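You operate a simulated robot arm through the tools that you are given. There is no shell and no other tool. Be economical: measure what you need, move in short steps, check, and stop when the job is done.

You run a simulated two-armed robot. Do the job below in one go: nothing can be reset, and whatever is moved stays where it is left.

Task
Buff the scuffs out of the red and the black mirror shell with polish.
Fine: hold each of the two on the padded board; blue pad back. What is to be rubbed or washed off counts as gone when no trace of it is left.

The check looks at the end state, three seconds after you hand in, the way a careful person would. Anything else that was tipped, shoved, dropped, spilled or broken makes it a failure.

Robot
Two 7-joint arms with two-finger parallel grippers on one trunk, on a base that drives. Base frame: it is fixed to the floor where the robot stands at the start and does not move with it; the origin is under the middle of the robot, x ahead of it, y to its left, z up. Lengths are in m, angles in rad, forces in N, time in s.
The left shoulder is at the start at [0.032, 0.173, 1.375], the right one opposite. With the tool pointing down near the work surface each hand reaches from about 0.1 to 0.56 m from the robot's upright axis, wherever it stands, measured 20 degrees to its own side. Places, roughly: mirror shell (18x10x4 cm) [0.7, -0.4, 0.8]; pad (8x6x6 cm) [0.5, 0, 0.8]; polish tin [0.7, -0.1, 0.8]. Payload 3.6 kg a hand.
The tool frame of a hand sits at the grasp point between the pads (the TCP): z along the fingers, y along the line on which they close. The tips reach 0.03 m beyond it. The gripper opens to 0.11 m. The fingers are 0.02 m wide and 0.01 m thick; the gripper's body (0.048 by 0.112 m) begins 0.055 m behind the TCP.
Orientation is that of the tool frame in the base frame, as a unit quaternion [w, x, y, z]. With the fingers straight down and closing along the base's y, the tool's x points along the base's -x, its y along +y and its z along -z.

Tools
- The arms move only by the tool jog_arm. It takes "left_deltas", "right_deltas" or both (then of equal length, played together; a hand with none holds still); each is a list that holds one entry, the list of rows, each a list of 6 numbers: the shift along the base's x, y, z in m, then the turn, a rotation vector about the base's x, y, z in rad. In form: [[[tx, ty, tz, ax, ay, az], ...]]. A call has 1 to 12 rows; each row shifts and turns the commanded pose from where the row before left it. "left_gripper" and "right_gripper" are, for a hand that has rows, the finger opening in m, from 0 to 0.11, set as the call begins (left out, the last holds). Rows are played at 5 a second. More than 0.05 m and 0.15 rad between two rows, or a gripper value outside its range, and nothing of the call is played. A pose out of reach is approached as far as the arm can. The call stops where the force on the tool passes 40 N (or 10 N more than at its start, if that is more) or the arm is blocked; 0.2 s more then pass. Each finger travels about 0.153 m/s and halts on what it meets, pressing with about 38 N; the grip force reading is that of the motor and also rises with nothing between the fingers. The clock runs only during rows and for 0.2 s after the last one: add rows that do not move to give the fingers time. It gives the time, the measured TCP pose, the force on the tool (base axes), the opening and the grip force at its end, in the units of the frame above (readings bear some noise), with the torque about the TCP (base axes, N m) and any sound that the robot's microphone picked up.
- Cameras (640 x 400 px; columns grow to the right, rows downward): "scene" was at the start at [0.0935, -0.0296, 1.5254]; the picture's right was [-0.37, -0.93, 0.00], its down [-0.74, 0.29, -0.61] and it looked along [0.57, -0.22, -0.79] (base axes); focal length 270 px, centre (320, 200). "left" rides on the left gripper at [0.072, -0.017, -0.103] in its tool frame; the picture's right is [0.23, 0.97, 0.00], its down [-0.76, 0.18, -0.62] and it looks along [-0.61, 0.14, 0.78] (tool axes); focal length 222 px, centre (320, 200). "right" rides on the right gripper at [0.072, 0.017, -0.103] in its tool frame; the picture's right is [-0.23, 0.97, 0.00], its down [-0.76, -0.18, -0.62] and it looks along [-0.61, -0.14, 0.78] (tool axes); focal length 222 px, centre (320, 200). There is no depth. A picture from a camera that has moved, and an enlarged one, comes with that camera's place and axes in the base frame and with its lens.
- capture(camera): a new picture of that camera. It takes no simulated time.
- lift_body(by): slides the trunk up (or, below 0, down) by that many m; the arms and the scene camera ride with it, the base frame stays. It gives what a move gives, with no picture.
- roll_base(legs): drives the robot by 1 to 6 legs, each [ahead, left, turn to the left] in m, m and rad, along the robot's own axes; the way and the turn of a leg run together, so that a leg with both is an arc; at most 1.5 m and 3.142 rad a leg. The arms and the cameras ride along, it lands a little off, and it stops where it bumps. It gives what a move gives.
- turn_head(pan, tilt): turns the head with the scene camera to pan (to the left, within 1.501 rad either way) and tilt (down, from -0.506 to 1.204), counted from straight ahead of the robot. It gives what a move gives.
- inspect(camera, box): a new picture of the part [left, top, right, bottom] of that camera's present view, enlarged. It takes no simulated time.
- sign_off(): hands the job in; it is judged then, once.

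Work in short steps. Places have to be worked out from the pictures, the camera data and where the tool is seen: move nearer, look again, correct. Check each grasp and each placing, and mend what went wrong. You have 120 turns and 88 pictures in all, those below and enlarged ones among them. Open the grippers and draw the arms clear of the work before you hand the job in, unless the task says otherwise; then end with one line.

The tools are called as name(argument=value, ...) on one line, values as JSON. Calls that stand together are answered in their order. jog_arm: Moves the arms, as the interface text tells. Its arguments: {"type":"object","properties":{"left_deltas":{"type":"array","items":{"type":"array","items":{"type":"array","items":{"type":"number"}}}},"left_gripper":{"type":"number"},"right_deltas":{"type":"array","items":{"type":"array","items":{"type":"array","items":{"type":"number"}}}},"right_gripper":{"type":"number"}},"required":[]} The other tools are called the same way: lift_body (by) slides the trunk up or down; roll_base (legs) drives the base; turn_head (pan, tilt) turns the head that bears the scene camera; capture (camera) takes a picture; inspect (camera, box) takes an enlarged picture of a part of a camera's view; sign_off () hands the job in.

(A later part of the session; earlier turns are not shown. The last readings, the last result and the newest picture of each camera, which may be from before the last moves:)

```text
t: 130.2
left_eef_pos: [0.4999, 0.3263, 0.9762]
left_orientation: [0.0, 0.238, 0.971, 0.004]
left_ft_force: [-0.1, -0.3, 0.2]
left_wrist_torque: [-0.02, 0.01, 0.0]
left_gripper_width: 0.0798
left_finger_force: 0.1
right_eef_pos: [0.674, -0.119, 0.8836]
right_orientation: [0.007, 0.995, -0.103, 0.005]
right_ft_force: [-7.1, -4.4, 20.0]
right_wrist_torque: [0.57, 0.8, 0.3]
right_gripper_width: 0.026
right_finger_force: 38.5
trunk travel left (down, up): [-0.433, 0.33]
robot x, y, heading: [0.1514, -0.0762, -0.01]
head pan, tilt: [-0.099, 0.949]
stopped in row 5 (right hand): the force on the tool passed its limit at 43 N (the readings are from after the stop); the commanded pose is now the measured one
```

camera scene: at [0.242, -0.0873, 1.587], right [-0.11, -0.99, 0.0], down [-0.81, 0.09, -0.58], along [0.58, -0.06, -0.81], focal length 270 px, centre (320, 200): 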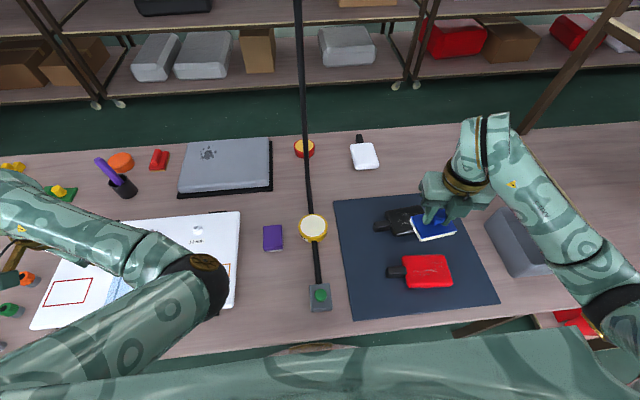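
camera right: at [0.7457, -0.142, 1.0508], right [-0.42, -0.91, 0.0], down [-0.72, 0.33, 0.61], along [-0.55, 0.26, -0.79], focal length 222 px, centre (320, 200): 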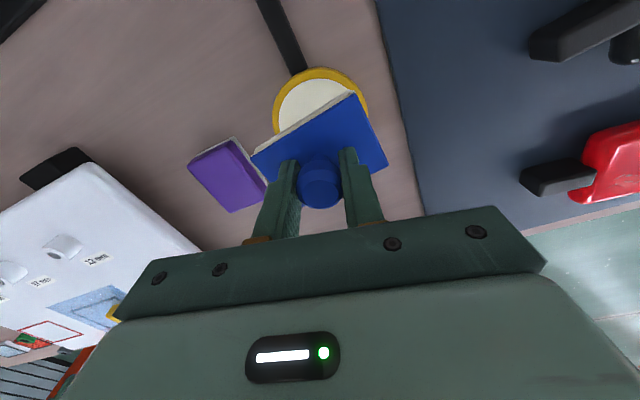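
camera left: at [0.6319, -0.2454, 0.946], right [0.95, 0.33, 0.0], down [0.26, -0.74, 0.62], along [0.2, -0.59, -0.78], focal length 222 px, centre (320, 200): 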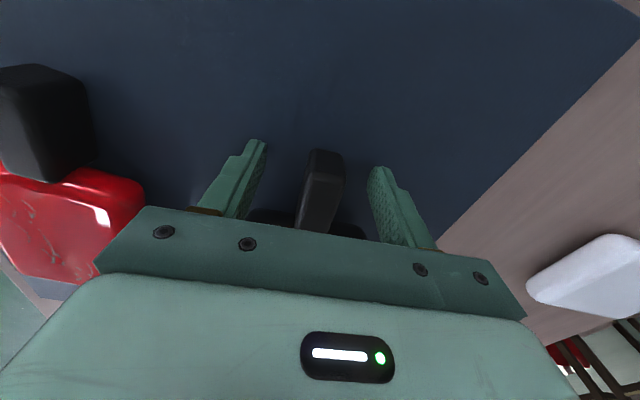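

Polish taken. I lift off carefully and raise the trunk.

jog_arm(right_deltas=[[[0, 0, 0.01, 0, 0, 0], [0, 0, 0.02, 0, 0, 0], [0, 0, 0.03, 0, 0, 0]]])

lift_body(by=0.1)

roll_base(legs=[[0, -0.3, 0.01]])

capture(camera="scene")

```text
t: 131.1
left_eef_pos: [0.5016, 0.3259, 0.9746]
left_orientation: [-0.001, 0.238, 0.971, 0.002]
left_ft_force: [-0.7, 0.4, 0.0]
left_wrist_torque: [0.01, 0.03, -0.03]
left_gripper_width: 0.0801
left_finger_force: 0.2
right_eef_pos: [0.6827, -0.1269, 0.9513]
right_orientation: [0.01, 0.994, -0.11, 0.013]
right_ft_force: [0.3, -0.6, -0.8]
right_wrist_torque: [-0.01, 0.03, -0.02]
right_gripper_width: 0.0261
right_finger_force: 37.8
trunk travel left (down, up): [-0.433, 0.33]
robot x, y, heading: [0.1507, -0.0746, -0.011]
head pan, tilt: [-0.099, 0.949]
```

```text
t: 132.4
left_eef_pos: [0.5006, 0.3244, 1.075]
left_orientation: [-0.001, 0.239, 0.971, 0.002]
left_ft_force: [-0.7, 0.4, 0.1]
left_wrist_torque: [-0.02, 0.0, 0.02]
left_gripper_width: 0.0799
left_finger_force: 0.1
right_eef_pos: [0.675, -0.1261, 1.0387]
right_orientation: [0.013, 0.994, -0.107, 0.003]
right_ft_force: [-0.3, -0.5, -1.0]
right_wrist_torque: [0.0, 0.02, 0.0]
right_gripper_width: 0.0259
right_finger_force: 37.8
trunk travel left (down, up): [-0.533, 0.23]
robot x, y, heading: [0.1535, -0.0803, -0.014]
head pan, tilt: [-0.099, 0.949]
```

```text
t: 134.4
left_eef_pos: [0.4947, 0.0282, 1.0752]
left_orientation: [-0.001, 0.234, 0.972, 0.002]
left_ft_force: [0.3, -0.2, 0.0]
left_wrist_torque: [0.03, -0.01, -0.03]
left_gripper_width: 0.0798
left_finger_force: 0.1
right_eef_pos: [0.6745, -0.4201, 1.0403]
right_orientation: [0.011, 0.995, -0.101, 0.005]
right_ft_force: [0.4, -0.3, -0.7]
right_wrist_torque: [-0.02, 0.01, 0.0]
right_gripper_width: 0.026
right_finger_force: 38.4
trunk travel left (down, up): [-0.533, 0.23]
robot x, y, heading: [0.153, -0.3788, -0.001]
head pan, tilt: [-0.099, 0.949]
```

```text
23 pictures are left
camera scene: at [0.2415, -0.3883, 1.567], right [-0.1, -0.99, 0.0], down [-0.81, 0.08, -0.58], along [0.58, -0.06, -0.81], focal length 270 px, centre (320, 200)
```

scene: 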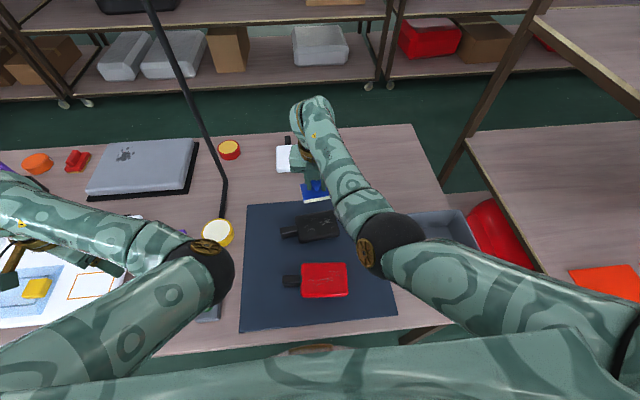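

Now the left hand goes over the black stalk again (yaw −1.48), while the right hand steps slightly aside.

jog_arm(left_deltas=[[[0.014, -0.0286, -0.002, 0, 0, -0.085], [0.014, -0.0286, -0.002, 0, 0, -0.085], [0.014, -0.0286, -0.002, 0, 0, -0.085], [0.014, -0.0286, -0.002, 0, 0, -0.085], [0.014, -0.0286, -0.002, 0, 0, -0.085], [0.014, -0.0286, -0.002, 0, 0, -0.085], [0.014, -0.0286, -0.002, 0, 0, -0.085], [0.014, -0.0286, -0.002, 0, 0, -0.085], [0.014, -0.0286, -0.002, 0, 0, -0.085], [0.014, -0.0286, -0.002, 0, 0, -0.085], [0.014, -0.0286, -0.002, 0, 0, -0.085], [0.007, -0.0286, -0.002, 0, 0, -0.075]]], right_deltas=[[[0, -0.01, 0, 0, 0, 0], [0, -0.01, 0, 0, 0, 0], [0, -0.01, 0, 0, 0, 0], [0, -0.01, 0, 0, 0, 0], [0, 0, 0, 0, 0, 0], [0, 0, 0, 0, 0, 0], [0, 0, 0, 0, 0, 0], [0, 0, 0, 0, 0, 0], [0, 0, 0, 0, 0, 0], [0, 0, 0, 0, 0, 0], [0, 0, 0, 0, 0, 0], [0, 0, 0, 0, 0, 0]]], left_gripper=0.07)

lift_body(by=-0.1)

capture(camera="left")

```text
t: 135.1
left_eef_pos: [0.5814, -0.024, 1.1366]
left_orientation: [0.079, 0.314, 0.945, 0.039]
left_ft_force: [0.0, 0.6, 0.9]
left_wrist_torque: [-0.03, 0.02, 0.01]
left_gripper_width: 0.0702
left_finger_force: 0.1
right_eef_pos: [0.6779, -0.4512, 1.0434]
right_orientation: [0.014, 0.994, -0.106, 0.009]
right_ft_force: [0.3, -0.3, -0.4]
right_wrist_torque: [-0.03, 0.01, -0.01]
right_gripper_width: 0.0257
right_finger_force: 37.9
trunk travel left (down, up): [-0.533, 0.23]
robot x, y, heading: [0.1516, -0.3781, -0.003]
head pan, tilt: [-0.099, 0.949]
stopped in row 3 (left hand): the arm was blocked; the commanded pose is now the measured one
```

```text
t: 136.5
left_eef_pos: [0.5815, -0.021, 1.0374]
left_orientation: [0.078, 0.311, 0.946, 0.04]
left_ft_force: [-0.3, 0.1, 0.4]
left_wrist_torque: [-0.03, 0.01, 0.03]
left_gripper_width: 0.0702
left_finger_force: 0.0
right_eef_pos: [0.6887, -0.4591, 0.9527]
right_orientation: [0.017, 0.993, -0.113, 0.019]
right_ft_force: [0.8, 0.6, -0.3]
right_wrist_torque: [-0.02, 0.01, -0.01]
right_gripper_width: 0.026
right_finger_force: 38.8
trunk travel left (down, up): [-0.433, 0.33]
robot x, y, heading: [0.1541, -0.3783, -0.007]
head pan, tilt: [-0.099, 0.949]
```

```text
22 pictures are left
camera left: at [0.496, 0.0045, 1.1271], right [0.39, 0.92, 0.1], down [0.6, -0.33, 0.73], along [0.7, -0.23, -0.68], focal length 222 px, centre (320, 200)
```

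left: 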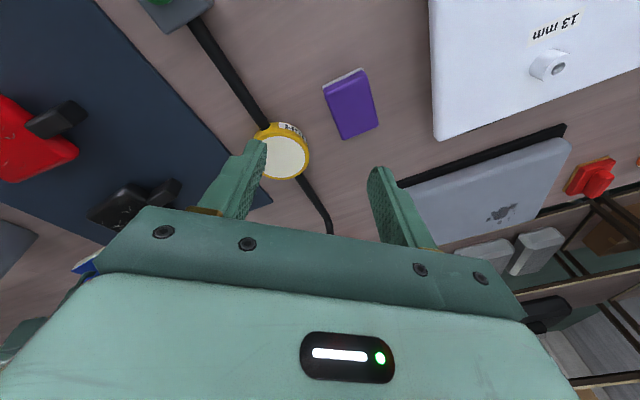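

The left arm has now also folded its elbow inward and can't reach comfortably. The right hand rubs with little sideways force, so I first test whether the shell stays put on the grippy board without the grip; I place the base so the right arm works straight.

lift_body(by=0.1)

roll_base(legs=[[0, 0.16, 0.004]])

jog_arm(right_deltas=[[[0, -0.03, 0, 0.02, 0.015, 0], [0, -0.03, 0, 0.018, 0.015, 0], [0, -0.03, 0, 0, 0, 0], [-0.005, -0.03, 0, 0, 0, 0], [0, -0.01, -0.02, 0, 0, 0], [0, 0, -0.03, 0, 0, 0], [0, 0, 0, 0, 0, 0]]])

capture(camera="right")

```text
t: 137.8
left_eef_pos: [0.5817, -0.0194, 1.1358]
left_orientation: [0.077, 0.313, 0.946, 0.041]
left_ft_force: [-0.2, -0.2, 1.6]
left_wrist_torque: [0.0, -0.06, 0.02]
left_gripper_width: 0.0699
left_finger_force: 0.1
right_eef_pos: [0.6807, -0.4608, 1.0411]
right_orientation: [0.021, 0.994, -0.111, 0.008]
right_ft_force: [0.4, -0.4, -1.6]
right_wrist_torque: [0.02, -0.02, 0.03]
right_gripper_width: 0.0259
right_finger_force: 37.9
trunk travel left (down, up): [-0.533, 0.23]
robot x, y, heading: [0.1527, -0.3798, -0.004]
head pan, tilt: [-0.099, 0.949]
```

```text
t: 139.2
left_eef_pos: [0.5791, 0.1401, 1.1362]
left_orientation: [0.078, 0.311, 0.946, 0.041]
left_ft_force: [0.1, 0.2, -0.5]
left_wrist_torque: [-0.01, 0.01, 0.02]
left_gripper_width: 0.07
left_finger_force: 0.1
right_eef_pos: [0.6804, -0.2984, 1.045]
right_orientation: [0.02, 0.994, -0.109, 0.01]
right_ft_force: [0.6, 1.2, 0.2]
right_wrist_torque: [-0.02, 0.0, 0.02]
right_gripper_width: 0.0258
right_finger_force: 37.5
trunk travel left (down, up): [-0.533, 0.23]
robot x, y, heading: [0.15, -0.2189, 0.001]
head pan, tilt: [-0.099, 0.949]
```

```text
t: 140.8
left_eef_pos: [0.5797, 0.1406, 1.1378]
left_orientation: [0.078, 0.309, 0.947, 0.042]
left_ft_force: [0.1, -0.5, -0.1]
left_wrist_torque: [-0.01, 0.01, 0.0]
left_gripper_width: 0.0699
left_finger_force: 0.1
right_eef_pos: [0.6755, -0.4273, 0.9918]
right_orientation: [0.002, 0.994, -0.107, -0.007]
right_ft_force: [-1.0, 0.3, -0.8]
right_wrist_torque: [0.0, -0.03, -0.03]
right_gripper_width: 0.026
right_finger_force: 38.1
trunk travel left (down, up): [-0.533, 0.23]
robot x, y, heading: [0.1493, -0.2229, 0.003]
head pan, tilt: [-0.099, 0.949]
```

```text
21 pictures are left
camera right: at [0.7444, -0.4595, 1.094], right [-0.43, -0.9, 0.01], down [-0.7, 0.34, 0.63], along [-0.57, 0.27, -0.78], focal length 222 px, centre (320, 200)
```

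right: 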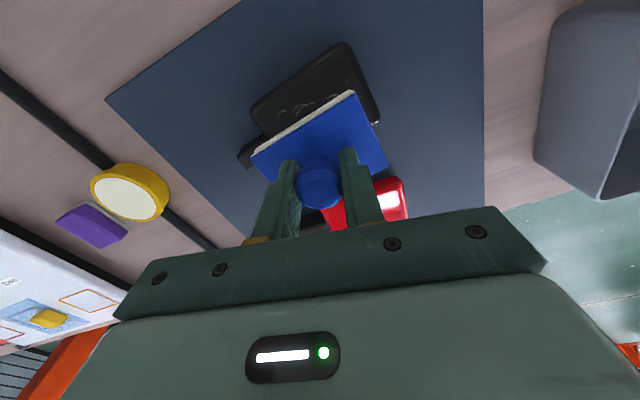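

No tilt and good view: black body spans x≈0.63–0.715, y≈−0.358…−0.475. I lower with the trunk to just above contact, then ease down.

lift_body(by=-0.088)

jog_arm(right_deltas=[[[-0.005, 0, -0.003, 0, 0, 0], [0, 0, -0.003, 0, 0, 0], [0, 0, -0.002, 0, 0, 0], [0, 0, -0.002, 0, 0, 0]]])

```text
t: 142.0
left_eef_pos: [0.58, 0.1407, 1.0507]
left_orientation: [0.078, 0.308, 0.947, 0.044]
left_ft_force: [0.1, -0.1, 0.0]
left_wrist_torque: [-0.02, 0.04, 0.01]
left_gripper_width: 0.0702
left_finger_force: 0.0
right_eef_pos: [0.676, -0.4302, 0.9055]
right_orientation: [0.002, 0.994, -0.107, -0.005]
right_ft_force: [-1.1, -0.7, -0.4]
right_wrist_torque: [0.02, 0.03, -0.03]
right_gripper_width: 0.0259
right_finger_force: 37.1
trunk travel left (down, up): [-0.445, 0.318]
robot x, y, heading: [0.1471, -0.2227, 0.01]
head pan, tilt: [-0.099, 0.949]
```

```text
t: 143.0
left_eef_pos: [0.5799, 0.142, 1.0503]
left_orientation: [0.078, 0.308, 0.947, 0.045]
left_ft_force: [-0.2, 0.2, 0.0]
left_wrist_torque: [-0.02, -0.04, -0.03]
left_gripper_width: 0.07
left_finger_force: 0.0
right_eef_pos: [0.6713, -0.4346, 0.8947]
right_orientation: [0.005, 0.994, -0.11, -0.007]
right_ft_force: [-0.5, -0.1, 0.0]
right_wrist_torque: [0.0, -0.02, 0.04]
right_gripper_width: 0.0259
right_finger_force: 37.8
trunk travel left (down, up): [-0.445, 0.318]
robot x, y, heading: [0.1506, -0.2205, -0.002]
head pan, tilt: [-0.099, 0.949]
```

Not quite in contact; two more millimetre steps with a short test stroke.

jog_arm(right_deltas=[[[0, 0.001, -0.002, 0, 0, 0], [0, 0.001, -0.002, 0, 0, 0], [0.006, 0, 0, 0, 0, 0], [-0.006, 0, 0, 0, 0, 0]]])

```text
t: 144.0
left_eef_pos: [0.5789, 0.1408, 1.0502]
left_orientation: [0.077, 0.308, 0.947, 0.045]
left_ft_force: [0.6, 0.3, -0.1]
left_wrist_torque: [0.01, 0.01, -0.01]
left_gripper_width: 0.0699
left_finger_force: 0.0
right_eef_pos: [0.6739, -0.4301, 0.8928]
right_orientation: [0.001, 0.994, -0.11, -0.006]
right_ft_force: [0.5, 0.4, 0.2]
right_wrist_torque: [0.03, -0.02, 0.03]
right_gripper_width: 0.0259
right_finger_force: 38.0
trunk travel left (down, up): [-0.445, 0.318]
robot x, y, heading: [0.1496, -0.2217, 0.009]
head pan, tilt: [-0.099, 0.949]
```

jog_arm(right_deltas=[[[0, 0, -0.002, 0, 0, 0], [0, 0, -0.002, 0, 0, 0], [0, 0, 0, 0, 0, 0]]])

```text
t: 144.8
left_eef_pos: [0.5777, 0.142, 1.0507]
left_orientation: [0.079, 0.307, 0.947, 0.043]
left_ft_force: [-0.9, 0.2, 1.2]
left_wrist_torque: [0.01, 0.01, -0.02]
left_gripper_width: 0.07
left_finger_force: 0.1
right_eef_pos: [0.6728, -0.429, 0.8914]
right_orientation: [0.005, 0.994, -0.108, -0.002]
right_ft_force: [6.9, -3.5, 35.0]
right_wrist_torque: [0.14, -0.75, 0.03]
right_gripper_width: 0.0258
right_finger_force: 38.0
trunk travel left (down, up): [-0.445, 0.318]
robot x, y, heading: [0.1513, -0.2215, 0.007]
head pan, tilt: [-0.099, 0.949]
```

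Contact is stiff (35 N). I back off 1.5 mm and make gentle strokes, watching for sliding.

jog_arm(right_deltas=[[[0, 0, 0.0015, 0, 0, 0], [0.012, 0, 0, 0, 0, 0], [-0.012, 0, 0, 0, 0, 0], [-0.012, 0.003, 0, 0, 0, 0], [-0.01, 0.003, 0, 0, 0, 0], [0.012, 0.004, 0, 0, 0, 0], [0.012, 0.004, 0, 0, 0, 0], [0.012, 0.004, 0, 0, 0, 0], [-0.012, 0.004, 0, 0, 0, 0], [-0.012, 0.004, 0, 0, 0, 0], [-0.01, 0.004, 0, 0, 0, 0], [0.012, 0, 0, 0, 0, 0]]])

capture(camera="right")

```text
t: 147.4
left_eef_pos: [0.5785, 0.1427, 1.0505]
left_orientation: [0.077, 0.308, 0.947, 0.045]
left_ft_force: [-0.5, 0.1, 0.3]
left_wrist_torque: [0.02, 0.0, -0.02]
left_gripper_width: 0.0701
left_finger_force: 0.0
right_eef_pos: [0.6743, -0.41, 0.8981]
right_orientation: [0.009, 0.993, -0.115, 0.004]
right_ft_force: [-0.6, 0.2, -0.3]
right_wrist_torque: [0.02, 0.0, 0.01]
right_gripper_width: 0.0258
right_finger_force: 37.7
trunk travel left (down, up): [-0.445, 0.318]
robot x, y, heading: [0.1522, -0.2237, 0.003]
head pan, tilt: [-0.099, 0.949]
```

```text
20 pictures are left
camera right: at [0.7395, -0.4412, 1.0011], right [-0.44, -0.9, 0.01], down [-0.7, 0.36, 0.61], along [-0.55, 0.26, -0.79], focal length 222 px, centre (320, 200)
```

right: 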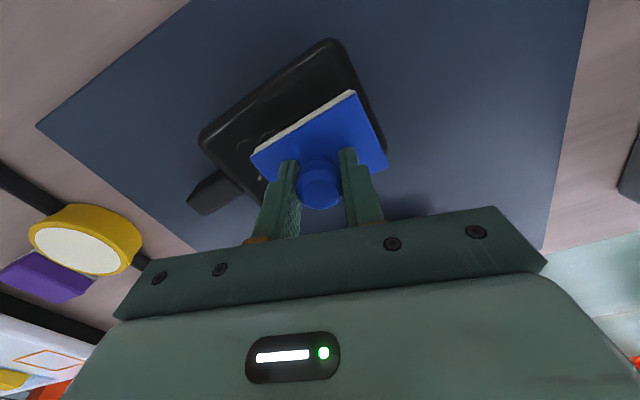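

The shell did not slide, and the scuffs are fading. The hand drifted up a few mm; I lower again while stroking the stalk-side half.

jog_arm(right_deltas=[[[0, 0.002, -0.003, 0, 0, 0], [0, 0.002, -0.002, 0, 0, 0], [0.012, 0.002, -0.001, 0, 0, 0], [-0.012, 0.002, -0.0005, 0, 0, 0], [-0.012, 0.002, -0.0005, 0, 0, 0], [-0.012, 0.002, 0, 0, 0, 0], [0.012, 0.002, -0.0005, 0, 0, 0], [0.012, 0.002, 0, 0, 0, 0], [0.012, 0.002, -0.0005, 0, 0, 0], [-0.012, 0.002, 0, 0, 0, 0], [-0.012, 0.002, 0, 0, 0, 0], [-0.012, 0, 0, 0, 0, 0]]])

```text
t: 148.1
left_eef_pos: [0.5784, 0.1434, 1.0506]
left_orientation: [0.077, 0.306, 0.948, 0.045]
left_ft_force: [0.1, -0.3, 0.0]
left_wrist_torque: [0.01, 0.01, 0.02]
left_gripper_width: 0.0699
left_finger_force: 0.0
right_eef_pos: [0.6729, -0.4173, 0.8923]
right_orientation: [0.019, 0.993, -0.118, 0.007]
right_ft_force: [-6.1, 0.0, 16.7]
right_wrist_torque: [0.73, 0.52, 0.19]
right_gripper_width: 0.0259
right_finger_force: 38.3
trunk travel left (down, up): [-0.445, 0.318]
robot x, y, heading: [0.1523, -0.2227, 0.006]
head pan, tilt: [-0.099, 0.949]
stopped in row 3 (right hand): the force on the tool passed its limit at 57 N (the readings are from after the stop); the commanded pose is now the measured one
```

Inward arm motion causes the drift, so I stroke only in x here, and will shift in y with the base.

jog_arm(right_deltas=[[[0.01, 0, 0.0005, 0, 0, 0], [0.01, 0, 0, 0, 0, 0], [-0.01, 0, 0, 0, 0, 0], [-0.01, 0, 0, 0, 0, 0], [-0.01, 0, 0, 0, 0, 0], [-0.01, 0, 0, 0, 0, 0], [0.01, 0, 0, 0, 0, 0], [0.01, 0, 0, 0, 0, 0], [0.01, 0, 0, 0, 0, 0], [-0.01, 0, 0, 0, 0, 0], [-0.01, 0, 0, 0, 0, 0], [-0.01, 0, 0, 0, 0, 0]]])

```text
t: 150.9
left_eef_pos: [0.5784, 0.1432, 1.0498]
left_orientation: [0.077, 0.308, 0.947, 0.045]
left_ft_force: [0.3, 0.0, 0.3]
left_wrist_torque: [0.0, 0.0, 0.0]
left_gripper_width: 0.0701
left_finger_force: 0.1
right_eef_pos: [0.6899, -0.4336, 0.9309]
right_orientation: [0.024, 0.99, -0.128, 0.048]
right_ft_force: [-0.4, 0.2, -1.7]
right_wrist_torque: [0.05, 0.02, 0.0]
right_gripper_width: 0.0259
right_finger_force: 38.4
trunk travel left (down, up): [-0.445, 0.318]
robot x, y, heading: [0.1486, -0.2193, 0.001]
head pan, tilt: [-0.099, 0.949]
stopped in row 12 (right hand): the arm was blocked; the commanded pose is now the measured one
```

The arm bends too much at this trunk height. I raise the trunk 0.09, shift the base slightly left, and reach down with a straighter arm instead.

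lift_body(by=0.09)

roll_base(legs=[[0, 0.06, 0]])

jog_arm(right_deltas=[[[-0.005, -0.01, 0, 0.02, 0.03, 0], [-0.005, -0.01, -0.01, 0.02, 0.03, 0], [-0.005, -0.01, -0.02, 0.02, 0.03, 0], [0, -0.01, -0.02, 0, 0, 0], [0, 0, -0.02, 0, 0, 0], [0, 0, -0.02, 0, 0, 0], [0, 0, -0.015, 0, 0, 0], [0, 0, 0, 0, 0, 0]]])

capture(camera="scene")

```text
t: 152.1
left_eef_pos: [0.5788, 0.1446, 1.1406]
left_orientation: [0.077, 0.307, 0.947, 0.046]
left_ft_force: [0.1, -0.1, 0.4]
left_wrist_torque: [-0.02, 0.03, -0.02]
left_gripper_width: 0.0702
left_finger_force: 0.0
right_eef_pos: [0.6888, -0.4361, 1.0192]
right_orientation: [0.026, 0.99, -0.13, 0.047]
right_ft_force: [-0.1, 1.1, -0.8]
right_wrist_torque: [-0.01, 0.03, 0.02]
right_gripper_width: 0.0258
right_finger_force: 37.9
trunk travel left (down, up): [-0.535, 0.228]
robot x, y, heading: [0.1534, -0.219, 0.004]
head pan, tilt: [-0.099, 0.949]
```

```text
t: 153.1
left_eef_pos: [0.5791, 0.2065, 1.1417]
left_orientation: [0.077, 0.306, 0.948, 0.044]
left_ft_force: [0.3, 0.5, -0.8]
left_wrist_torque: [0.0, 0.0, 0.0]
left_gripper_width: 0.0699
left_finger_force: 0.1
right_eef_pos: [0.6883, -0.3742, 1.0197]
right_orientation: [0.025, 0.99, -0.13, 0.049]
right_ft_force: [0.3, 1.0, -0.1]
right_wrist_torque: [-0.02, -0.05, 0.0]
right_gripper_width: 0.0257
right_finger_force: 37.8
trunk travel left (down, up): [-0.535, 0.228]
robot x, y, heading: [0.1503, -0.1572, 0.004]
head pan, tilt: [-0.099, 0.949]
```

```text
t: 154.9
left_eef_pos: [0.5783, 0.2034, 1.1403]
left_orientation: [0.078, 0.306, 0.948, 0.046]
left_ft_force: [0.6, -0.1, 0.1]
left_wrist_torque: [0.01, -0.04, -0.03]
left_gripper_width: 0.0705
left_finger_force: 0.1
right_eef_pos: [0.6752, -0.4159, 0.9147]
right_orientation: [0.0, 0.992, -0.129, 0.0]
right_ft_force: [0.3, 0.6, -0.3]
right_wrist_torque: [-0.01, -0.03, 0.01]
right_gripper_width: 0.0258
right_finger_force: 38.1
trunk travel left (down, up): [-0.535, 0.228]
robot x, y, heading: [0.1538, -0.162, 0.004]
head pan, tilt: [-0.099, 0.949]
```

```text
19 pictures are left
camera scene: at [0.2411, -0.1694, 1.569], right [-0.1, -1.0, 0.0], down [-0.81, 0.08, -0.58], along [0.58, -0.06, -0.81], focal length 270 px, centre (320, 200)
```

scene: 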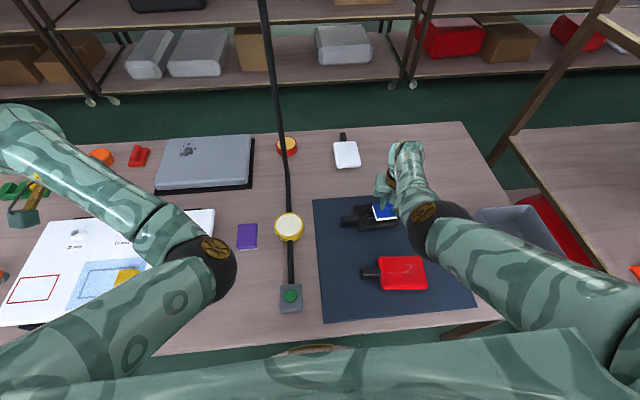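

Perfect tracking and no tilt in this posture. I lower to contact.

jog_arm(right_deltas=[[[0, 0, -0.01, 0, 0, 0], [0, 0, -0.008, 0, 0, 0], [0, 0, -0.003, 0, 0, 0], [0, 0, -0.002, 0, 0, 0], [0, 0, 0, 0, 0, 0]]])

```text
t: 156.1
left_eef_pos: [0.5789, 0.2045, 1.1407]
left_orientation: [0.077, 0.307, 0.948, 0.045]
left_ft_force: [0.5, -0.7, -1.5]
left_wrist_torque: [0.0, -0.01, 0.0]
left_gripper_width: 0.0701
left_finger_force: 0.0
right_eef_pos: [0.6743, -0.4142, 0.893]
right_orientation: [0.0, 0.992, -0.13, 0.001]
right_ft_force: [0.6, 0.5, 0.2]
right_wrist_torque: [-0.04, -0.03, 0.0]
right_gripper_width: 0.0261
right_finger_force: 38.5
trunk travel left (down, up): [-0.535, 0.228]
robot x, y, heading: [0.1492, -0.1604, -0.0]
head pan, tilt: [-0.099, 0.949]
```

jog_arm(right_deltas=[[[0, 0, -0.0015, 0, 0, 0], [0.013, 0, -0.0005, 0, 0, 0], [-0.013, 0.006, 0, 0, 0, 0], [-0.016, 0, 0, 0, 0, 0], [0.016, 0.006, 0, 0, 0, 0], [0.014, 0, 0, 0, 0, 0], [-0.014, 0.006, 0, 0, 0, 0], [-0.016, 0, 0, 0, 0, 0], [0.016, 0.005, 0, 0, 0, 0], [0.014, 0, 0, 0, 0, 0], [-0.014, 0.004, 0, 0, 0, 0], [-0.016, 0, 0, 0, 0, 0]]])

capture(camera="right")

```text
t: 157.1
left_eef_pos: [0.5767, 0.2069, 1.1422]
left_orientation: [0.079, 0.306, 0.948, 0.046]
left_ft_force: [-0.5, 0.0, 0.1]
left_wrist_torque: [0.01, 0.02, 0.02]
left_gripper_width: 0.0701
left_finger_force: 0.1
right_eef_pos: [0.6752, -0.4118, 0.8916]
right_orientation: [0.002, 0.991, -0.131, 0.009]
right_ft_force: [-8.6, 0.1, 21.9]
right_wrist_torque: [0.46, 0.64, 0.14]
right_gripper_width: 0.0262
right_finger_force: 38.2
right hand out of reach, approached as far as the arm can: row 2, 3, 4
trunk travel left (down, up): [-0.535, 0.228]
robot x, y, heading: [0.1505, -0.1633, 0.001]
head pan, tilt: [-0.099, 0.949]
stopped in row 4 (right hand): the force on the tool passed its limit at 50 N (the readings are from after the stop); the commanded pose is now the measured one
```

```text
18 pictures are left
camera right: at [0.7386, -0.4456, 0.9961], right [-0.47, -0.88, 0.0], down [-0.7, 0.37, 0.61], along [-0.54, 0.29, -0.79], focal length 222 px, centre (320, 200)
```

right: 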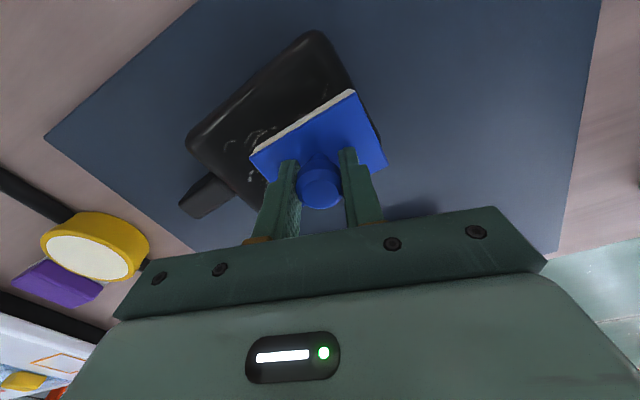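

Remaining scuffs are at the stalk side, x≈0.67–0.71, y≈−0.345…−0.38. I lift slightly, lower the trunk 0.03 for reach margin, and shift the base 0.04 left.

jog_arm(right_deltas=[[[0, 0, 0.01, 0, 0, 0], [0, 0, 0.02, 0.0, 0, 0], [0, 0, 0.015, 0.01, 0, 0]]])

lift_body(by=-0.03)

roll_base(legs=[[0.01, 0.04, 0]])

jog_arm(right_deltas=[[[0, 0, -0.006, 0, 0, 0], [0, 0, -0.004, 0, 0, 0], [0, 0, -0.002, 0, 0, 0], [0, 0, 0, 0, 0, 0]]])

```text
t: 157.9
left_eef_pos: [0.5789, 0.2043, 1.1418]
left_orientation: [0.078, 0.306, 0.948, 0.047]
left_ft_force: [-0.2, 0.2, -0.8]
left_wrist_torque: [0.02, 0.06, 0.0]
left_gripper_width: 0.0699
left_finger_force: 0.0
right_eef_pos: [0.697, -0.4113, 0.9217]
right_orientation: [-0.002, 0.991, -0.13, 0.006]
right_ft_force: [-0.2, 0.2, -0.3]
right_wrist_torque: [-0.04, -0.02, 0.0]
right_gripper_width: 0.0256
right_finger_force: 37.7
right hand out of reach, approached as far as the arm can: row 1, 2, 3
trunk travel left (down, up): [-0.535, 0.228]
robot x, y, heading: [0.1496, -0.1611, 0.005]
head pan, tilt: [-0.099, 0.949]
```

```text
t: 158.6
left_eef_pos: [0.5768, 0.2053, 1.1117]
left_orientation: [0.078, 0.306, 0.948, 0.046]
left_ft_force: [-0.4, -0.5, 0.6]
left_wrist_torque: [0.01, 0.02, 0.01]
left_gripper_width: 0.0699
left_finger_force: 0.0
right_eef_pos: [0.6962, -0.4126, 0.8912]
right_orientation: [-0.002, 0.991, -0.132, 0.005]
right_ft_force: [-0.7, 0.5, 33.0]
right_wrist_torque: [-0.15, 0.29, 0.08]
right_gripper_width: 0.0258
right_finger_force: 38.4
trunk travel left (down, up): [-0.505, 0.258]
robot x, y, heading: [0.1527, -0.159, 0.006]
head pan, tilt: [-0.099, 0.949]
```

```text
t: 159.5
left_eef_pos: [0.5855, 0.2495, 1.1086]
left_orientation: [0.079, 0.305, 0.948, 0.045]
left_ft_force: [-0.2, 0.3, 0.2]
left_wrist_torque: [-0.03, 0.01, -0.04]
left_gripper_width: 0.07
left_finger_force: 0.0
right_eef_pos: [0.7061, -0.366, 0.8916]
right_orientation: [-0.002, 0.991, -0.13, 0.005]
right_ft_force: [1.0, 5.2, 34.7]
right_wrist_torque: [0.21, 0.2, 0.13]
right_gripper_width: 0.0257
right_finger_force: 37.7
trunk travel left (down, up): [-0.505, 0.258]
robot x, y, heading: [0.1592, -0.1207, 0.003]
head pan, tilt: [-0.099, 0.949]
```

```text
t: 159.9
left_eef_pos: [0.5885, 0.2479, 1.1128]
left_orientation: [0.078, 0.305, 0.948, 0.048]
left_ft_force: [0.2, 0.1, 0.0]
left_wrist_torque: [0.0, 0.01, -0.01]
left_gripper_width: 0.0701
left_finger_force: 0.0
right_eef_pos: [0.7088, -0.3659, 0.8913]
right_orientation: [-0.006, 0.991, -0.131, 0.008]
right_ft_force: [-11.3, -0.3, 27.0]
right_wrist_torque: [-0.31, 0.99, -0.08]
right_gripper_width: 0.026
right_finger_force: 37.7
right hand out of reach, approached as far as the arm can: row 2
trunk travel left (down, up): [-0.505, 0.258]
robot x, y, heading: [0.1596, -0.121, 0.006]
head pan, tilt: [-0.099, 0.949]
stopped in row 2 (right hand): the force on the tool passed its limit at 48 N (the readings are from after the stop); the commanded pose is now the measured one
```

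The base drive itself made a rubbing stroke. I lift a bit and check the shell.

jog_arm(right_deltas=[[[-0.005, 0, 0.01, 0, 0, 0], [-0.01, -0.02, 0.02, 0, 0, 0], [-0.01, -0.03, 0.03, 0, 0, 0], [0, -0.03, 0.03, 0, 0, 0], [0, -0.03, 0.0, 0, 0, 0]]])

inspect(camera="scene", box=[300, 170, 500, 330])

capture(camera="right")

```text
t: 161.2
left_eef_pos: [0.588, 0.2464, 1.1121]
left_orientation: [0.078, 0.305, 0.948, 0.048]
left_ft_force: [-0.3, -1.0, 0.1]
left_wrist_torque: [0.03, 0.02, -0.01]
left_gripper_width: 0.07
left_finger_force: 0.1
right_eef_pos: [0.7305, -0.4794, 0.9526]
right_orientation: [-0.006, 0.991, -0.13, 0.007]
right_ft_force: [0.0, -0.7, -0.4]
right_wrist_torque: [0.0, -0.03, -0.01]
right_gripper_width: 0.026
right_finger_force: 38.4
right hand out of reach, approached as far as the arm can: row 1, 2, 3, 4
trunk travel left (down, up): [-0.505, 0.258]
robot x, y, heading: [0.1642, -0.1167, 0.006]
head pan, tilt: [-0.099, 0.949]
```

```text
2.50 times, centred on (400, 250) of scene
camera zoom: at [0.2549, -0.1293, 1.5388], right [-0.09, -1.0, 0.0], down [-0.81, 0.08, -0.58], along [0.58, -0.05, -0.81], focal length 676 px, centre (120, 75)
```

zoom: 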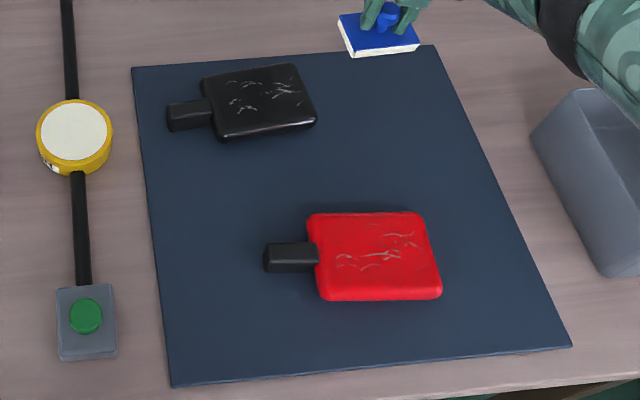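

```text
16 pictures are left
camera right: at [0.7956, -0.5147, 1.057], right [-0.47, -0.88, -0.02], down [-0.7, 0.36, 0.62], along [-0.54, 0.3, -0.79], focal length 222 px, centre (320, 200)
```

right: 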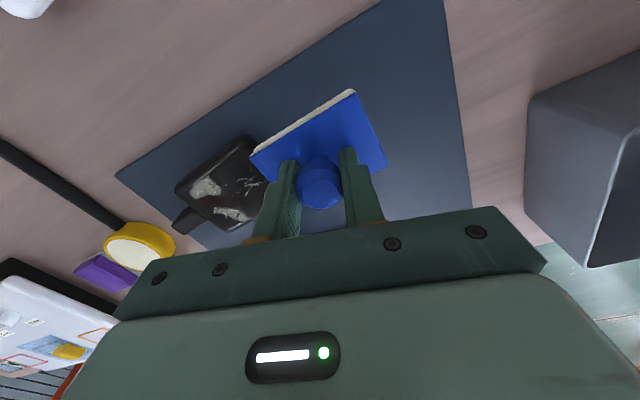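

Without a grip the black shell slid to about (0.708,-0.348) (still on the board), so holding is needed. I restore the left arm with the mirrored roll-yaw-pitch loop, which ends right at the gripping yaw (≈−1.6).

jog_arm(left_deltas=[[[0.005, 0, 0.01, 0, 0, 0.13], [0.005, 0, 0.01, 0, 0, 0.13], [0.005, 0, 0.01, 0, 0, 0.13], [0.005, 0, 0.01, 0, 0, 0.13], [0, 0, 0, 0.11, 0, 0.09], [0, 0, 0, 0.14, 0, 0], [0, 0, 0, 0.14, 0, 0], [0, 0, 0, 0.14, 0, 0], [0, 0, 0, 0.14, 0, 0], [0, 0, 0, 0.14, 0, 0], [0, 0, 0, 0.14, 0, 0], [0, 0, 0, 0.14, 0, 0]]])

jog_arm(left_deltas=[[[0, 0, 0, 0.14, 0, 0], [0, -0.01, 0, 0.14, 0, 0], [0, -0.01, 0, 0.14, 0, 0], [0, -0.01, 0, 0, 0, -0.14], [0, -0.01, 0, 0, 0, -0.14], [0, -0.01, 0, 0, 0, -0.14], [0, -0.01, 0, 0, 0, -0.14], [0, -0.01, 0, 0, 0, -0.14], [0, -0.01, 0, 0, 0, -0.14], [0, -0.01, 0, 0, 0, -0.14], [0, -0.01, 0, 0, 0, -0.14], [0, 0, 0, 0, 0, -0.14]]])

capture(camera="scene")

```text
t: 163.2
left_eef_pos: [0.6373, 0.2614, 1.2199]
left_orientation: [0.118, -0.016, 0.912, 0.392]
left_ft_force: [-0.3, -0.2, 0.2]
left_wrist_torque: [-0.01, -0.01, -0.01]
left_gripper_width: 0.0701
left_finger_force: 0.1
right_eef_pos: [0.7298, -0.4791, 0.9528]
right_orientation: [-0.006, 0.992, -0.13, 0.007]
right_ft_force: [0.4, 0.0, -1.1]
right_wrist_torque: [0.0, 0.02, 0.02]
right_gripper_width: 0.0257
right_finger_force: 38.0
trunk travel left (down, up): [-0.505, 0.258]
robot x, y, heading: [0.1612, -0.1234, 0.002]
head pan, tilt: [-0.099, 0.949]
stopped in row 10 (left hand): the arm was blocked; the commanded pose is now the measured one
```

```text
t: 164.3
left_eef_pos: [0.6578, 0.2378, 1.3035]
left_orientation: [0.243, 0.046, 0.781, 0.574]
left_ft_force: [-0.3, 0.3, -0.3]
left_wrist_torque: [-0.01, -0.03, -0.02]
left_gripper_width: 0.0698
left_finger_force: 0.0
right_eef_pos: [0.7306, -0.4788, 0.9531]
right_orientation: [-0.007, 0.992, -0.129, 0.007]
right_ft_force: [0.7, -1.4, 0.0]
right_wrist_torque: [0.02, -0.05, -0.01]
right_gripper_width: 0.0257
right_finger_force: 38.2
trunk travel left (down, up): [-0.505, 0.258]
robot x, y, heading: [0.1619, -0.122, 0.007]
head pan, tilt: [-0.099, 0.949]
stopped in row 5 (left hand): the arm was blocked; the commanded pose is now the measured one
```

```text
15 pictures are left
camera scene: at [0.255, -0.129, 1.5388], right [-0.09, -1.0, 0.0], down [-0.81, 0.08, -0.58], along [0.58, -0.05, -0.81], focal length 270 px, centre (320, 200)
```

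scene: 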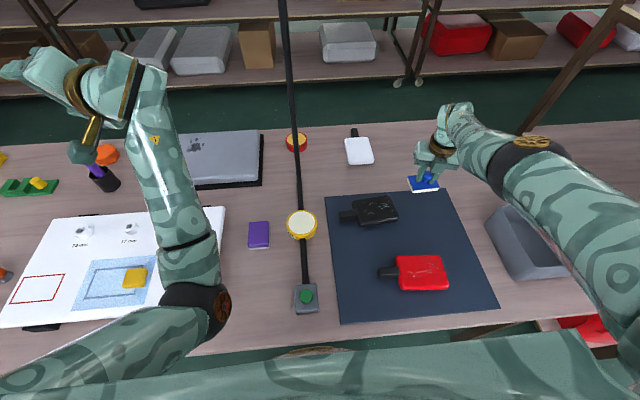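

The fingers already point to +y and the elbow is below. I continue with yaw −, bringing the hand forward and down gently.

jog_arm(left_deltas=[[[0, 0, -0.01, 0, 0, -0.12], [0, 0, -0.015, 0, 0, -0.13], [0, 0, -0.015, 0, 0, -0.13], [0, 0, -0.015, 0, 0, -0.13], [0, 0, -0.015, 0, 0, -0.13], [0, 0, -0.015, 0, 0, -0.13], [0, 0, -0.015, 0, 0, -0.13], [0, 0, -0.015, 0, 0, -0.13]]])

jog_arm(left_deltas=[[[-0.01, 0, -0.01, 0, 0.13, 0], [-0.01, 0, -0.01, 0, 0.13, 0], [-0.01, 0, 0, 0, 0.13, 0], [-0.01, 0, 0, 0, 0.13, 0], [-0.01, 0, 0, 0, 0.13, 0], [-0.01, 0, 0, 0, 0.13, 0], [-0.01, 0, 0, 0, 0.13, 0], [-0.01, 0, 0, 0, 0.13, 0]]])

capture(camera="scene")

```text
t: 166.1
left_eef_pos: [0.6581, 0.2349, 1.1865]
left_orientation: [0.495, 0.426, 0.658, 0.376]
left_ft_force: [0.3, -0.2, -1.5]
left_wrist_torque: [0.0, 0.03, 0.0]
left_gripper_width: 0.0703
left_finger_force: 0.0
right_eef_pos: [0.7304, -0.4769, 0.954]
right_orientation: [-0.005, 0.991, -0.13, 0.008]
right_ft_force: [-0.1, 0.2, 0.2]
right_wrist_torque: [0.02, 0.0, 0.01]
right_gripper_width: 0.0261
right_finger_force: 37.7
trunk travel left (down, up): [-0.505, 0.258]
robot x, y, heading: [0.1593, -0.1162, 0.005]
head pan, tilt: [-0.099, 0.949]
```

```text
t: 167.9
left_eef_pos: [0.5765, 0.2351, 1.1654]
left_orientation: [0.101, 0.557, 0.816, 0.115]
left_ft_force: [0.4, 0.3, -0.5]
left_wrist_torque: [0.01, -0.03, 0.02]
left_gripper_width: 0.0702
left_finger_force: 0.1
right_eef_pos: [0.7319, -0.4796, 0.9536]
right_orientation: [-0.006, 0.991, -0.13, 0.008]
right_ft_force: [-0.4, 0.8, -0.3]
right_wrist_torque: [-0.03, 0.01, -0.02]
right_gripper_width: 0.0257
right_finger_force: 38.1
trunk travel left (down, up): [-0.505, 0.258]
robot x, y, heading: [0.165, -0.1216, 0.006]
head pan, tilt: [-0.099, 0.949]
```

```text
14 pictures are left
camera scene: at [0.2553, -0.1288, 1.5388], right [-0.09, -1.0, 0.0], down [-0.81, 0.08, -0.58], along [0.58, -0.05, -0.81], focal length 270 px, centre (320, 200)
```

scene: 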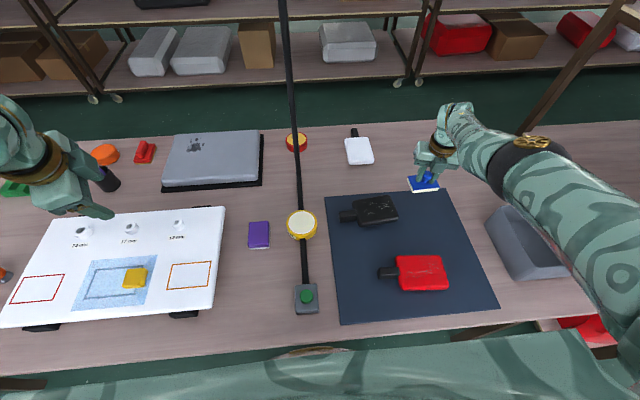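

Left elbow is fully outside again and tracking is exact. I untilt the left hand, bring it inward, and move the right hand clear before driving right.

jog_arm(left_deltas=[[[0.012, -0.02, 0, -0.02, 0.07, -0.03], [0.012, -0.025, 0, -0.02, 0.07, -0.03], [0.012, -0.025, 0, -0.02, 0.07, -0.03], [0.012, -0.025, 0, -0.02, 0.07, -0.03], [0.012, -0.025, 0, 0, 0, -0.03], [0.012, -0.025, 0, 0, 0, -0.03], [0.012, -0.025, -0.01, 0, 0, -0.03], [0.012, -0.025, -0.01, 0, 0, -0.03], [0.012, -0.025, -0.01, 0, 0, -0.03]]], right_deltas=[[[-0.005, 0.012, 0.012, 0, 0, 0], [-0.005, 0.012, 0.012, 0, 0, 0], [-0.005, 0.012, 0.012, 0, 0, 0], [-0.005, 0.012, 0.012, 0, 0, 0], [-0.005, 0.012, 0, 0, 0, 0], [0, 0.01, 0, 0, 0, 0], [0, 0.01, 0, 0, 0, 0], [0, 0, 0, 0, 0, 0], [0, 0, 0, 0, 0, 0]]])

roll_base(legs=[[0, -0.13, 0]])

jog_arm(left_deltas=[[[0, -0.03, -0.01, 0, 0, 0], [0, -0.03, -0.015, 0, 0, 0], [0, -0.03, -0.015, 0, 0, 0], [0, -0.03, -0.01, 0, 0, 0], [0, 0, 0, 0, 0, 0]]])

capture(camera="left")

```text
t: 169.9
left_eef_pos: [0.6888, 0.0142, 1.1349]
left_orientation: [0.015, 0.67, 0.743, -0.003]
left_ft_force: [0.4, -0.2, 0.7]
left_wrist_torque: [0.01, -0.01, 0.02]
left_gripper_width: 0.07
left_finger_force: 0.0
right_eef_pos: [0.7529, -0.4067, 0.982]
right_orientation: [-0.006, 0.992, -0.13, 0.006]
right_ft_force: [0.0, -0.2, -0.5]
right_wrist_torque: [0.0, -0.02, 0.0]
right_gripper_width: 0.0259
right_finger_force: 38.0
right hand out of reach, approached as far as the arm can: row 1, 2, 3, 4, 5
trunk travel left (down, up): [-0.505, 0.258]
robot x, y, heading: [0.161, -0.1178, 0.004]
head pan, tilt: [-0.099, 0.949]
```

```text
t: 171.2
left_eef_pos: [0.6872, -0.1157, 1.1351]
left_orientation: [0.015, 0.668, 0.744, -0.004]
left_ft_force: [0.0, -0.1, 0.4]
left_wrist_torque: [0.03, -0.03, 0.01]
left_gripper_width: 0.07
left_finger_force: 0.1
right_eef_pos: [0.7551, -0.5374, 0.9825]
right_orientation: [-0.006, 0.992, -0.129, 0.007]
right_ft_force: [0.0, 1.1, -0.4]
right_wrist_torque: [0.01, -0.01, 0.04]
right_gripper_width: 0.0256
right_finger_force: 38.2
trunk travel left (down, up): [-0.505, 0.258]
robot x, y, heading: [0.1626, -0.2506, 0.011]
head pan, tilt: [-0.099, 0.949]
```

```text
t: 172.4
left_eef_pos: [0.6891, -0.234, 1.0849]
left_orientation: [0.015, 0.668, 0.744, -0.004]
left_ft_force: [-0.1, -0.1, 0.1]
left_wrist_torque: [0.03, -0.03, 0.02]
left_gripper_width: 0.07
left_finger_force: 0.1
right_eef_pos: [0.7538, -0.5365, 0.9814]
right_orientation: [-0.005, 0.992, -0.127, 0.007]
right_ft_force: [-0.1, 0.9, -1.2]
right_wrist_torque: [0.0, 0.0, 0.01]
right_gripper_width: 0.0258
right_finger_force: 38.0
trunk travel left (down, up): [-0.505, 0.258]
robot x, y, heading: [0.1632, -0.2523, 0.006]
head pan, tilt: [-0.099, 0.949]
```

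```text
13 pictures are left
camera left: at [0.6626, -0.1633, 1.1844], right [0.94, 0.33, 0.01], down [0.25, -0.72, 0.65], along [0.22, -0.61, -0.76], focal length 222 px, centre (320, 200)
```

left: 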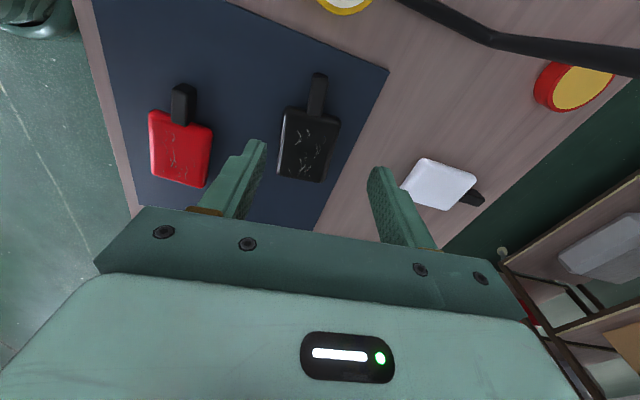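

Black stalk now centred at ≈(0.691,-0.245), axis angle ≈0.15. I align the left hand, tuck the right hand in, lower the trunk 0.08, then descend on the stalk.

jog_arm(left_deltas=[[[0.002, -0.011, 0, 0.015, 0.01, 0.04], [0, 0, 0, 0, 0, 0], [0, 0, 0, 0, 0, 0]]], right_deltas=[[[-0.02, 0.01, 0.015, 0, 0, 0], [-0.02, 0.01, 0.015, 0, 0, 0], [-0.01, 0.01, 0.015, 0, 0, 0]]])

lift_body(by=-0.08)

jog_arm(left_deltas=[[[0, 0, -0.035, 0, 0, 0], [0, 0, -0.035, 0, 0, 0], [0, 0, -0.035, 0, 0, 0], [0, 0, -0.03, 0, 0, 0], [0, 0, -0.015, 0, 0, 0], [0, 0, 0, 0, 0, 0]]])

capture(camera="left")

```text
t: 173.2
left_eef_pos: [0.6912, -0.2479, 1.0838]
left_orientation: [0.007, 0.652, 0.758, -0.001]
left_ft_force: [0.2, -0.7, -0.2]
left_wrist_torque: [-0.01, -0.03, 0.0]
left_gripper_width: 0.07
left_finger_force: 0.0
right_eef_pos: [0.7626, -0.513, 1.0022]
right_orientation: [-0.006, 0.992, -0.129, 0.006]
right_ft_force: [0.5, 0.1, -0.1]
right_wrist_torque: [-0.02, -0.02, 0.0]
right_gripper_width: 0.0262
right_finger_force: 37.8
right hand out of reach, approached as far as the arm can: row 1, 2, 3
trunk travel left (down, up): [-0.505, 0.258]
robot x, y, heading: [0.16, -0.2519, 0.008]
head pan, tilt: [-0.099, 0.949]
```

```text
t: 174.4
left_eef_pos: [0.6895, -0.2464, 1.0066]
left_orientation: [0.008, 0.652, 0.758, -0.001]
left_ft_force: [0.2, 0.5, -0.8]
left_wrist_torque: [0.01, -0.03, 0.0]
left_gripper_width: 0.0703
left_finger_force: 0.0
right_eef_pos: [0.7632, -0.5141, 0.9054]
right_orientation: [-0.004, 0.992, -0.128, -0.009]
right_ft_force: [-0.4, 0.1, 0.5]
right_wrist_torque: [0.0, -0.02, -0.01]
right_gripper_width: 0.026
right_finger_force: 38.7
trunk travel left (down, up): [-0.425, 0.338]
robot x, y, heading: [0.1606, -0.2518, 0.01]
head pan, tilt: [-0.099, 0.949]
```

```text
t: 175.8
left_eef_pos: [0.689, -0.2476, 0.8547]
left_orientation: [0.006, 0.653, 0.757, 0.0]
left_ft_force: [-0.4, 0.1, -0.9]
left_wrist_torque: [0.01, -0.01, 0.0]
left_gripper_width: 0.07
left_finger_force: 0.1
right_eef_pos: [0.7624, -0.5132, 0.9056]
right_orientation: [-0.004, 0.992, -0.128, -0.009]
right_ft_force: [-0.6, 0.4, -1.4]
right_wrist_torque: [0.01, -0.02, 0.01]
right_gripper_width: 0.0257
right_finger_force: 37.5
trunk travel left (down, up): [-0.425, 0.338]
robot x, y, heading: [0.1619, -0.2523, 0.01]
head pan, tilt: [-0.099, 0.949]
```

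```text
12 pictures are left
camera left: at [0.6615, -0.1781, 0.9557], right [0.93, 0.37, 0.0], down [0.28, -0.72, 0.63], along [0.24, -0.59, -0.77], focal length 222 px, centre (320, 200)
```

left: 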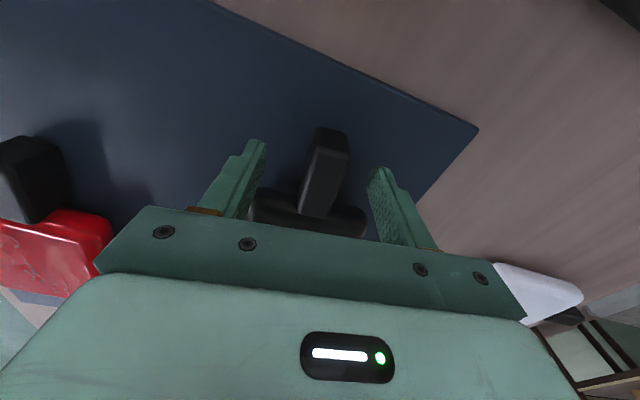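

Stalk is between the fingers. I lower the last 12 mm while bringing the pad over the shell, then close the grip.

jog_arm(left_deltas=[[[0.001, 0, -0.008, 0, 0, 0], [0, 0, -0.004, 0, 0, 0], [0, 0, 0, 0, 0, 0], [0, 0, 0, 0, 0, 0], [0, 0, 0, 0, 0, 0], [0, 0, 0, 0, 0, 0]]], right_deltas=[[[0, 0, 0.02, 0, 0, 0], [-0.01, 0.025, 0.01, 0, 0, 0], [-0.01, 0.03, 0, 0, 0, 0], [-0.01, 0.03, 0, 0, 0, 0], [-0.01, 0.03, 0, 0, 0, 0], [-0.01, 0.02, 0, 0, 0, 0]]])

jog_arm(left_deltas=[[[0, 0, 0, 0, 0, 0], [0, 0, 0, 0, 0, 0], [0, 0, 0, 0, 0, 0]]], left_gripper=0.0)

capture(camera="right")

```text
t: 177.2
left_eef_pos: [0.6869, -0.2421, 0.8455]
left_orientation: [0.007, 0.653, 0.758, -0.001]
left_ft_force: [0.1, 0.6, -0.4]
left_wrist_torque: [0.01, 0.03, -0.02]
left_gripper_width: 0.07
left_finger_force: 0.1
left hand out of reach, approached as far as the arm can: row 1
right_eef_pos: [0.7568, -0.3754, 0.9208]
right_orientation: [-0.003, 0.992, -0.129, -0.01]
right_ft_force: [-0.2, 0.2, -0.3]
right_wrist_torque: [-0.01, 0.01, -0.03]
right_gripper_width: 0.0258
right_finger_force: 38.2
right hand out of reach, approached as far as the arm can: row 1, 2, 3, 4, 5, 6
trunk travel left (down, up): [-0.425, 0.338]
robot x, y, heading: [0.161, -0.2508, 0.007]
head pan, tilt: [-0.099, 0.949]
```

```text
t: 178.0
left_eef_pos: [0.6872, -0.2423, 0.8458]
left_orientation: [0.007, 0.653, 0.757, -0.001]
left_ft_force: [-0.1, 0.2, 0.0]
left_wrist_torque: [-0.03, 0.02, -0.01]
left_gripper_width: 0.0234
left_finger_force: 37.8
right_eef_pos: [0.7558, -0.3762, 0.9203]
right_orientation: [-0.003, 0.992, -0.128, -0.01]
right_ft_force: [0.3, 0.4, -0.4]
right_wrist_torque: [0.0, -0.01, 0.04]
right_gripper_width: 0.026
right_finger_force: 37.7
trunk travel left (down, up): [-0.425, 0.338]
robot x, y, heading: [0.1604, -0.2553, 0.008]
head pan, tilt: [-0.099, 0.949]
```

```text
11 pictures are left
camera right: at [0.8246, -0.4117, 1.0223], right [-0.47, -0.88, 0.0], down [-0.68, 0.36, 0.64], along [-0.57, 0.3, -0.77], focal length 222 px, centre (320, 200)
```

right: 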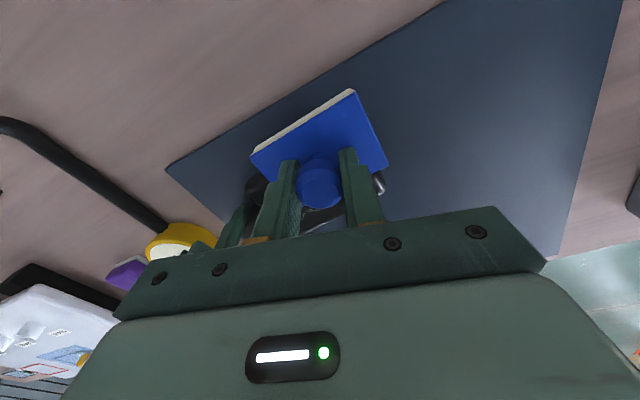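

Black stalk gripped. The right hand is over-stretched in x; I draw it back toward x≈0.715.

jog_arm(right_deltas=[[[-0.02, 0.0, 0, 0, 0, 0], [-0.02, 0, 0, 0, 0, 0], [-0.01, 0, 0, 0, 0, 0], [0, 0, 0, 0, 0, 0]]])

```text
t: 179.0
left_eef_pos: [0.6874, -0.2409, 0.8455]
left_orientation: [0.008, 0.652, 0.758, 0.0]
left_ft_force: [0.1, -0.1, 0.4]
left_wrist_torque: [-0.02, 0.02, -0.02]
left_gripper_width: 0.0238
left_finger_force: 38.0
right_eef_pos: [0.7507, -0.3682, 0.9071]
right_orientation: [-0.004, 0.992, -0.129, -0.009]
right_ft_force: [0.4, -0.2, -0.5]
right_wrist_torque: [0.01, 0.04, -0.02]
right_gripper_width: 0.026
right_finger_force: 38.1
right hand out of reach, approached as far as the arm can: row 1, 2, 3
trunk travel left (down, up): [-0.425, 0.338]
robot x, y, heading: [0.1635, -0.2557, 0.006]
head pan, tilt: [-0.099, 0.949]
```

I keep pulling back with a little lift so the command comes inside the reach.

jog_arm(right_deltas=[[[-0.01, 0.0, 0.015, 0, 0, 0], [-0.01, 0, 0.015, 0, 0, 0], [-0.015, 0, 0.01, 0, 0, 0], [-0.01, 0, 0, 0, 0, 0], [0, 0, 0, 0, 0, 0]]])

```text
t: 180.2
left_eef_pos: [0.6863, -0.2415, 0.8447]
left_orientation: [0.007, 0.653, 0.757, -0.001]
left_ft_force: [-0.6, 0.0, 1.0]
left_wrist_torque: [-0.01, 0.05, -0.04]
left_gripper_width: 0.0235
left_finger_force: 37.8
right_eef_pos: [0.7558, -0.3599, 0.9285]
right_orientation: [-0.003, 0.992, -0.127, -0.008]
right_ft_force: [-0.2, 0.0, -1.0]
right_wrist_torque: [-0.01, 0.0, 0.03]
right_gripper_width: 0.026
right_finger_force: 37.8
right hand out of reach, approached as far as the arm can: row 1, 2, 3, 4
trunk travel left (down, up): [-0.425, 0.338]
robot x, y, heading: [0.1574, -0.2534, 0.007]
head pan, tilt: [-0.099, 0.949]
```

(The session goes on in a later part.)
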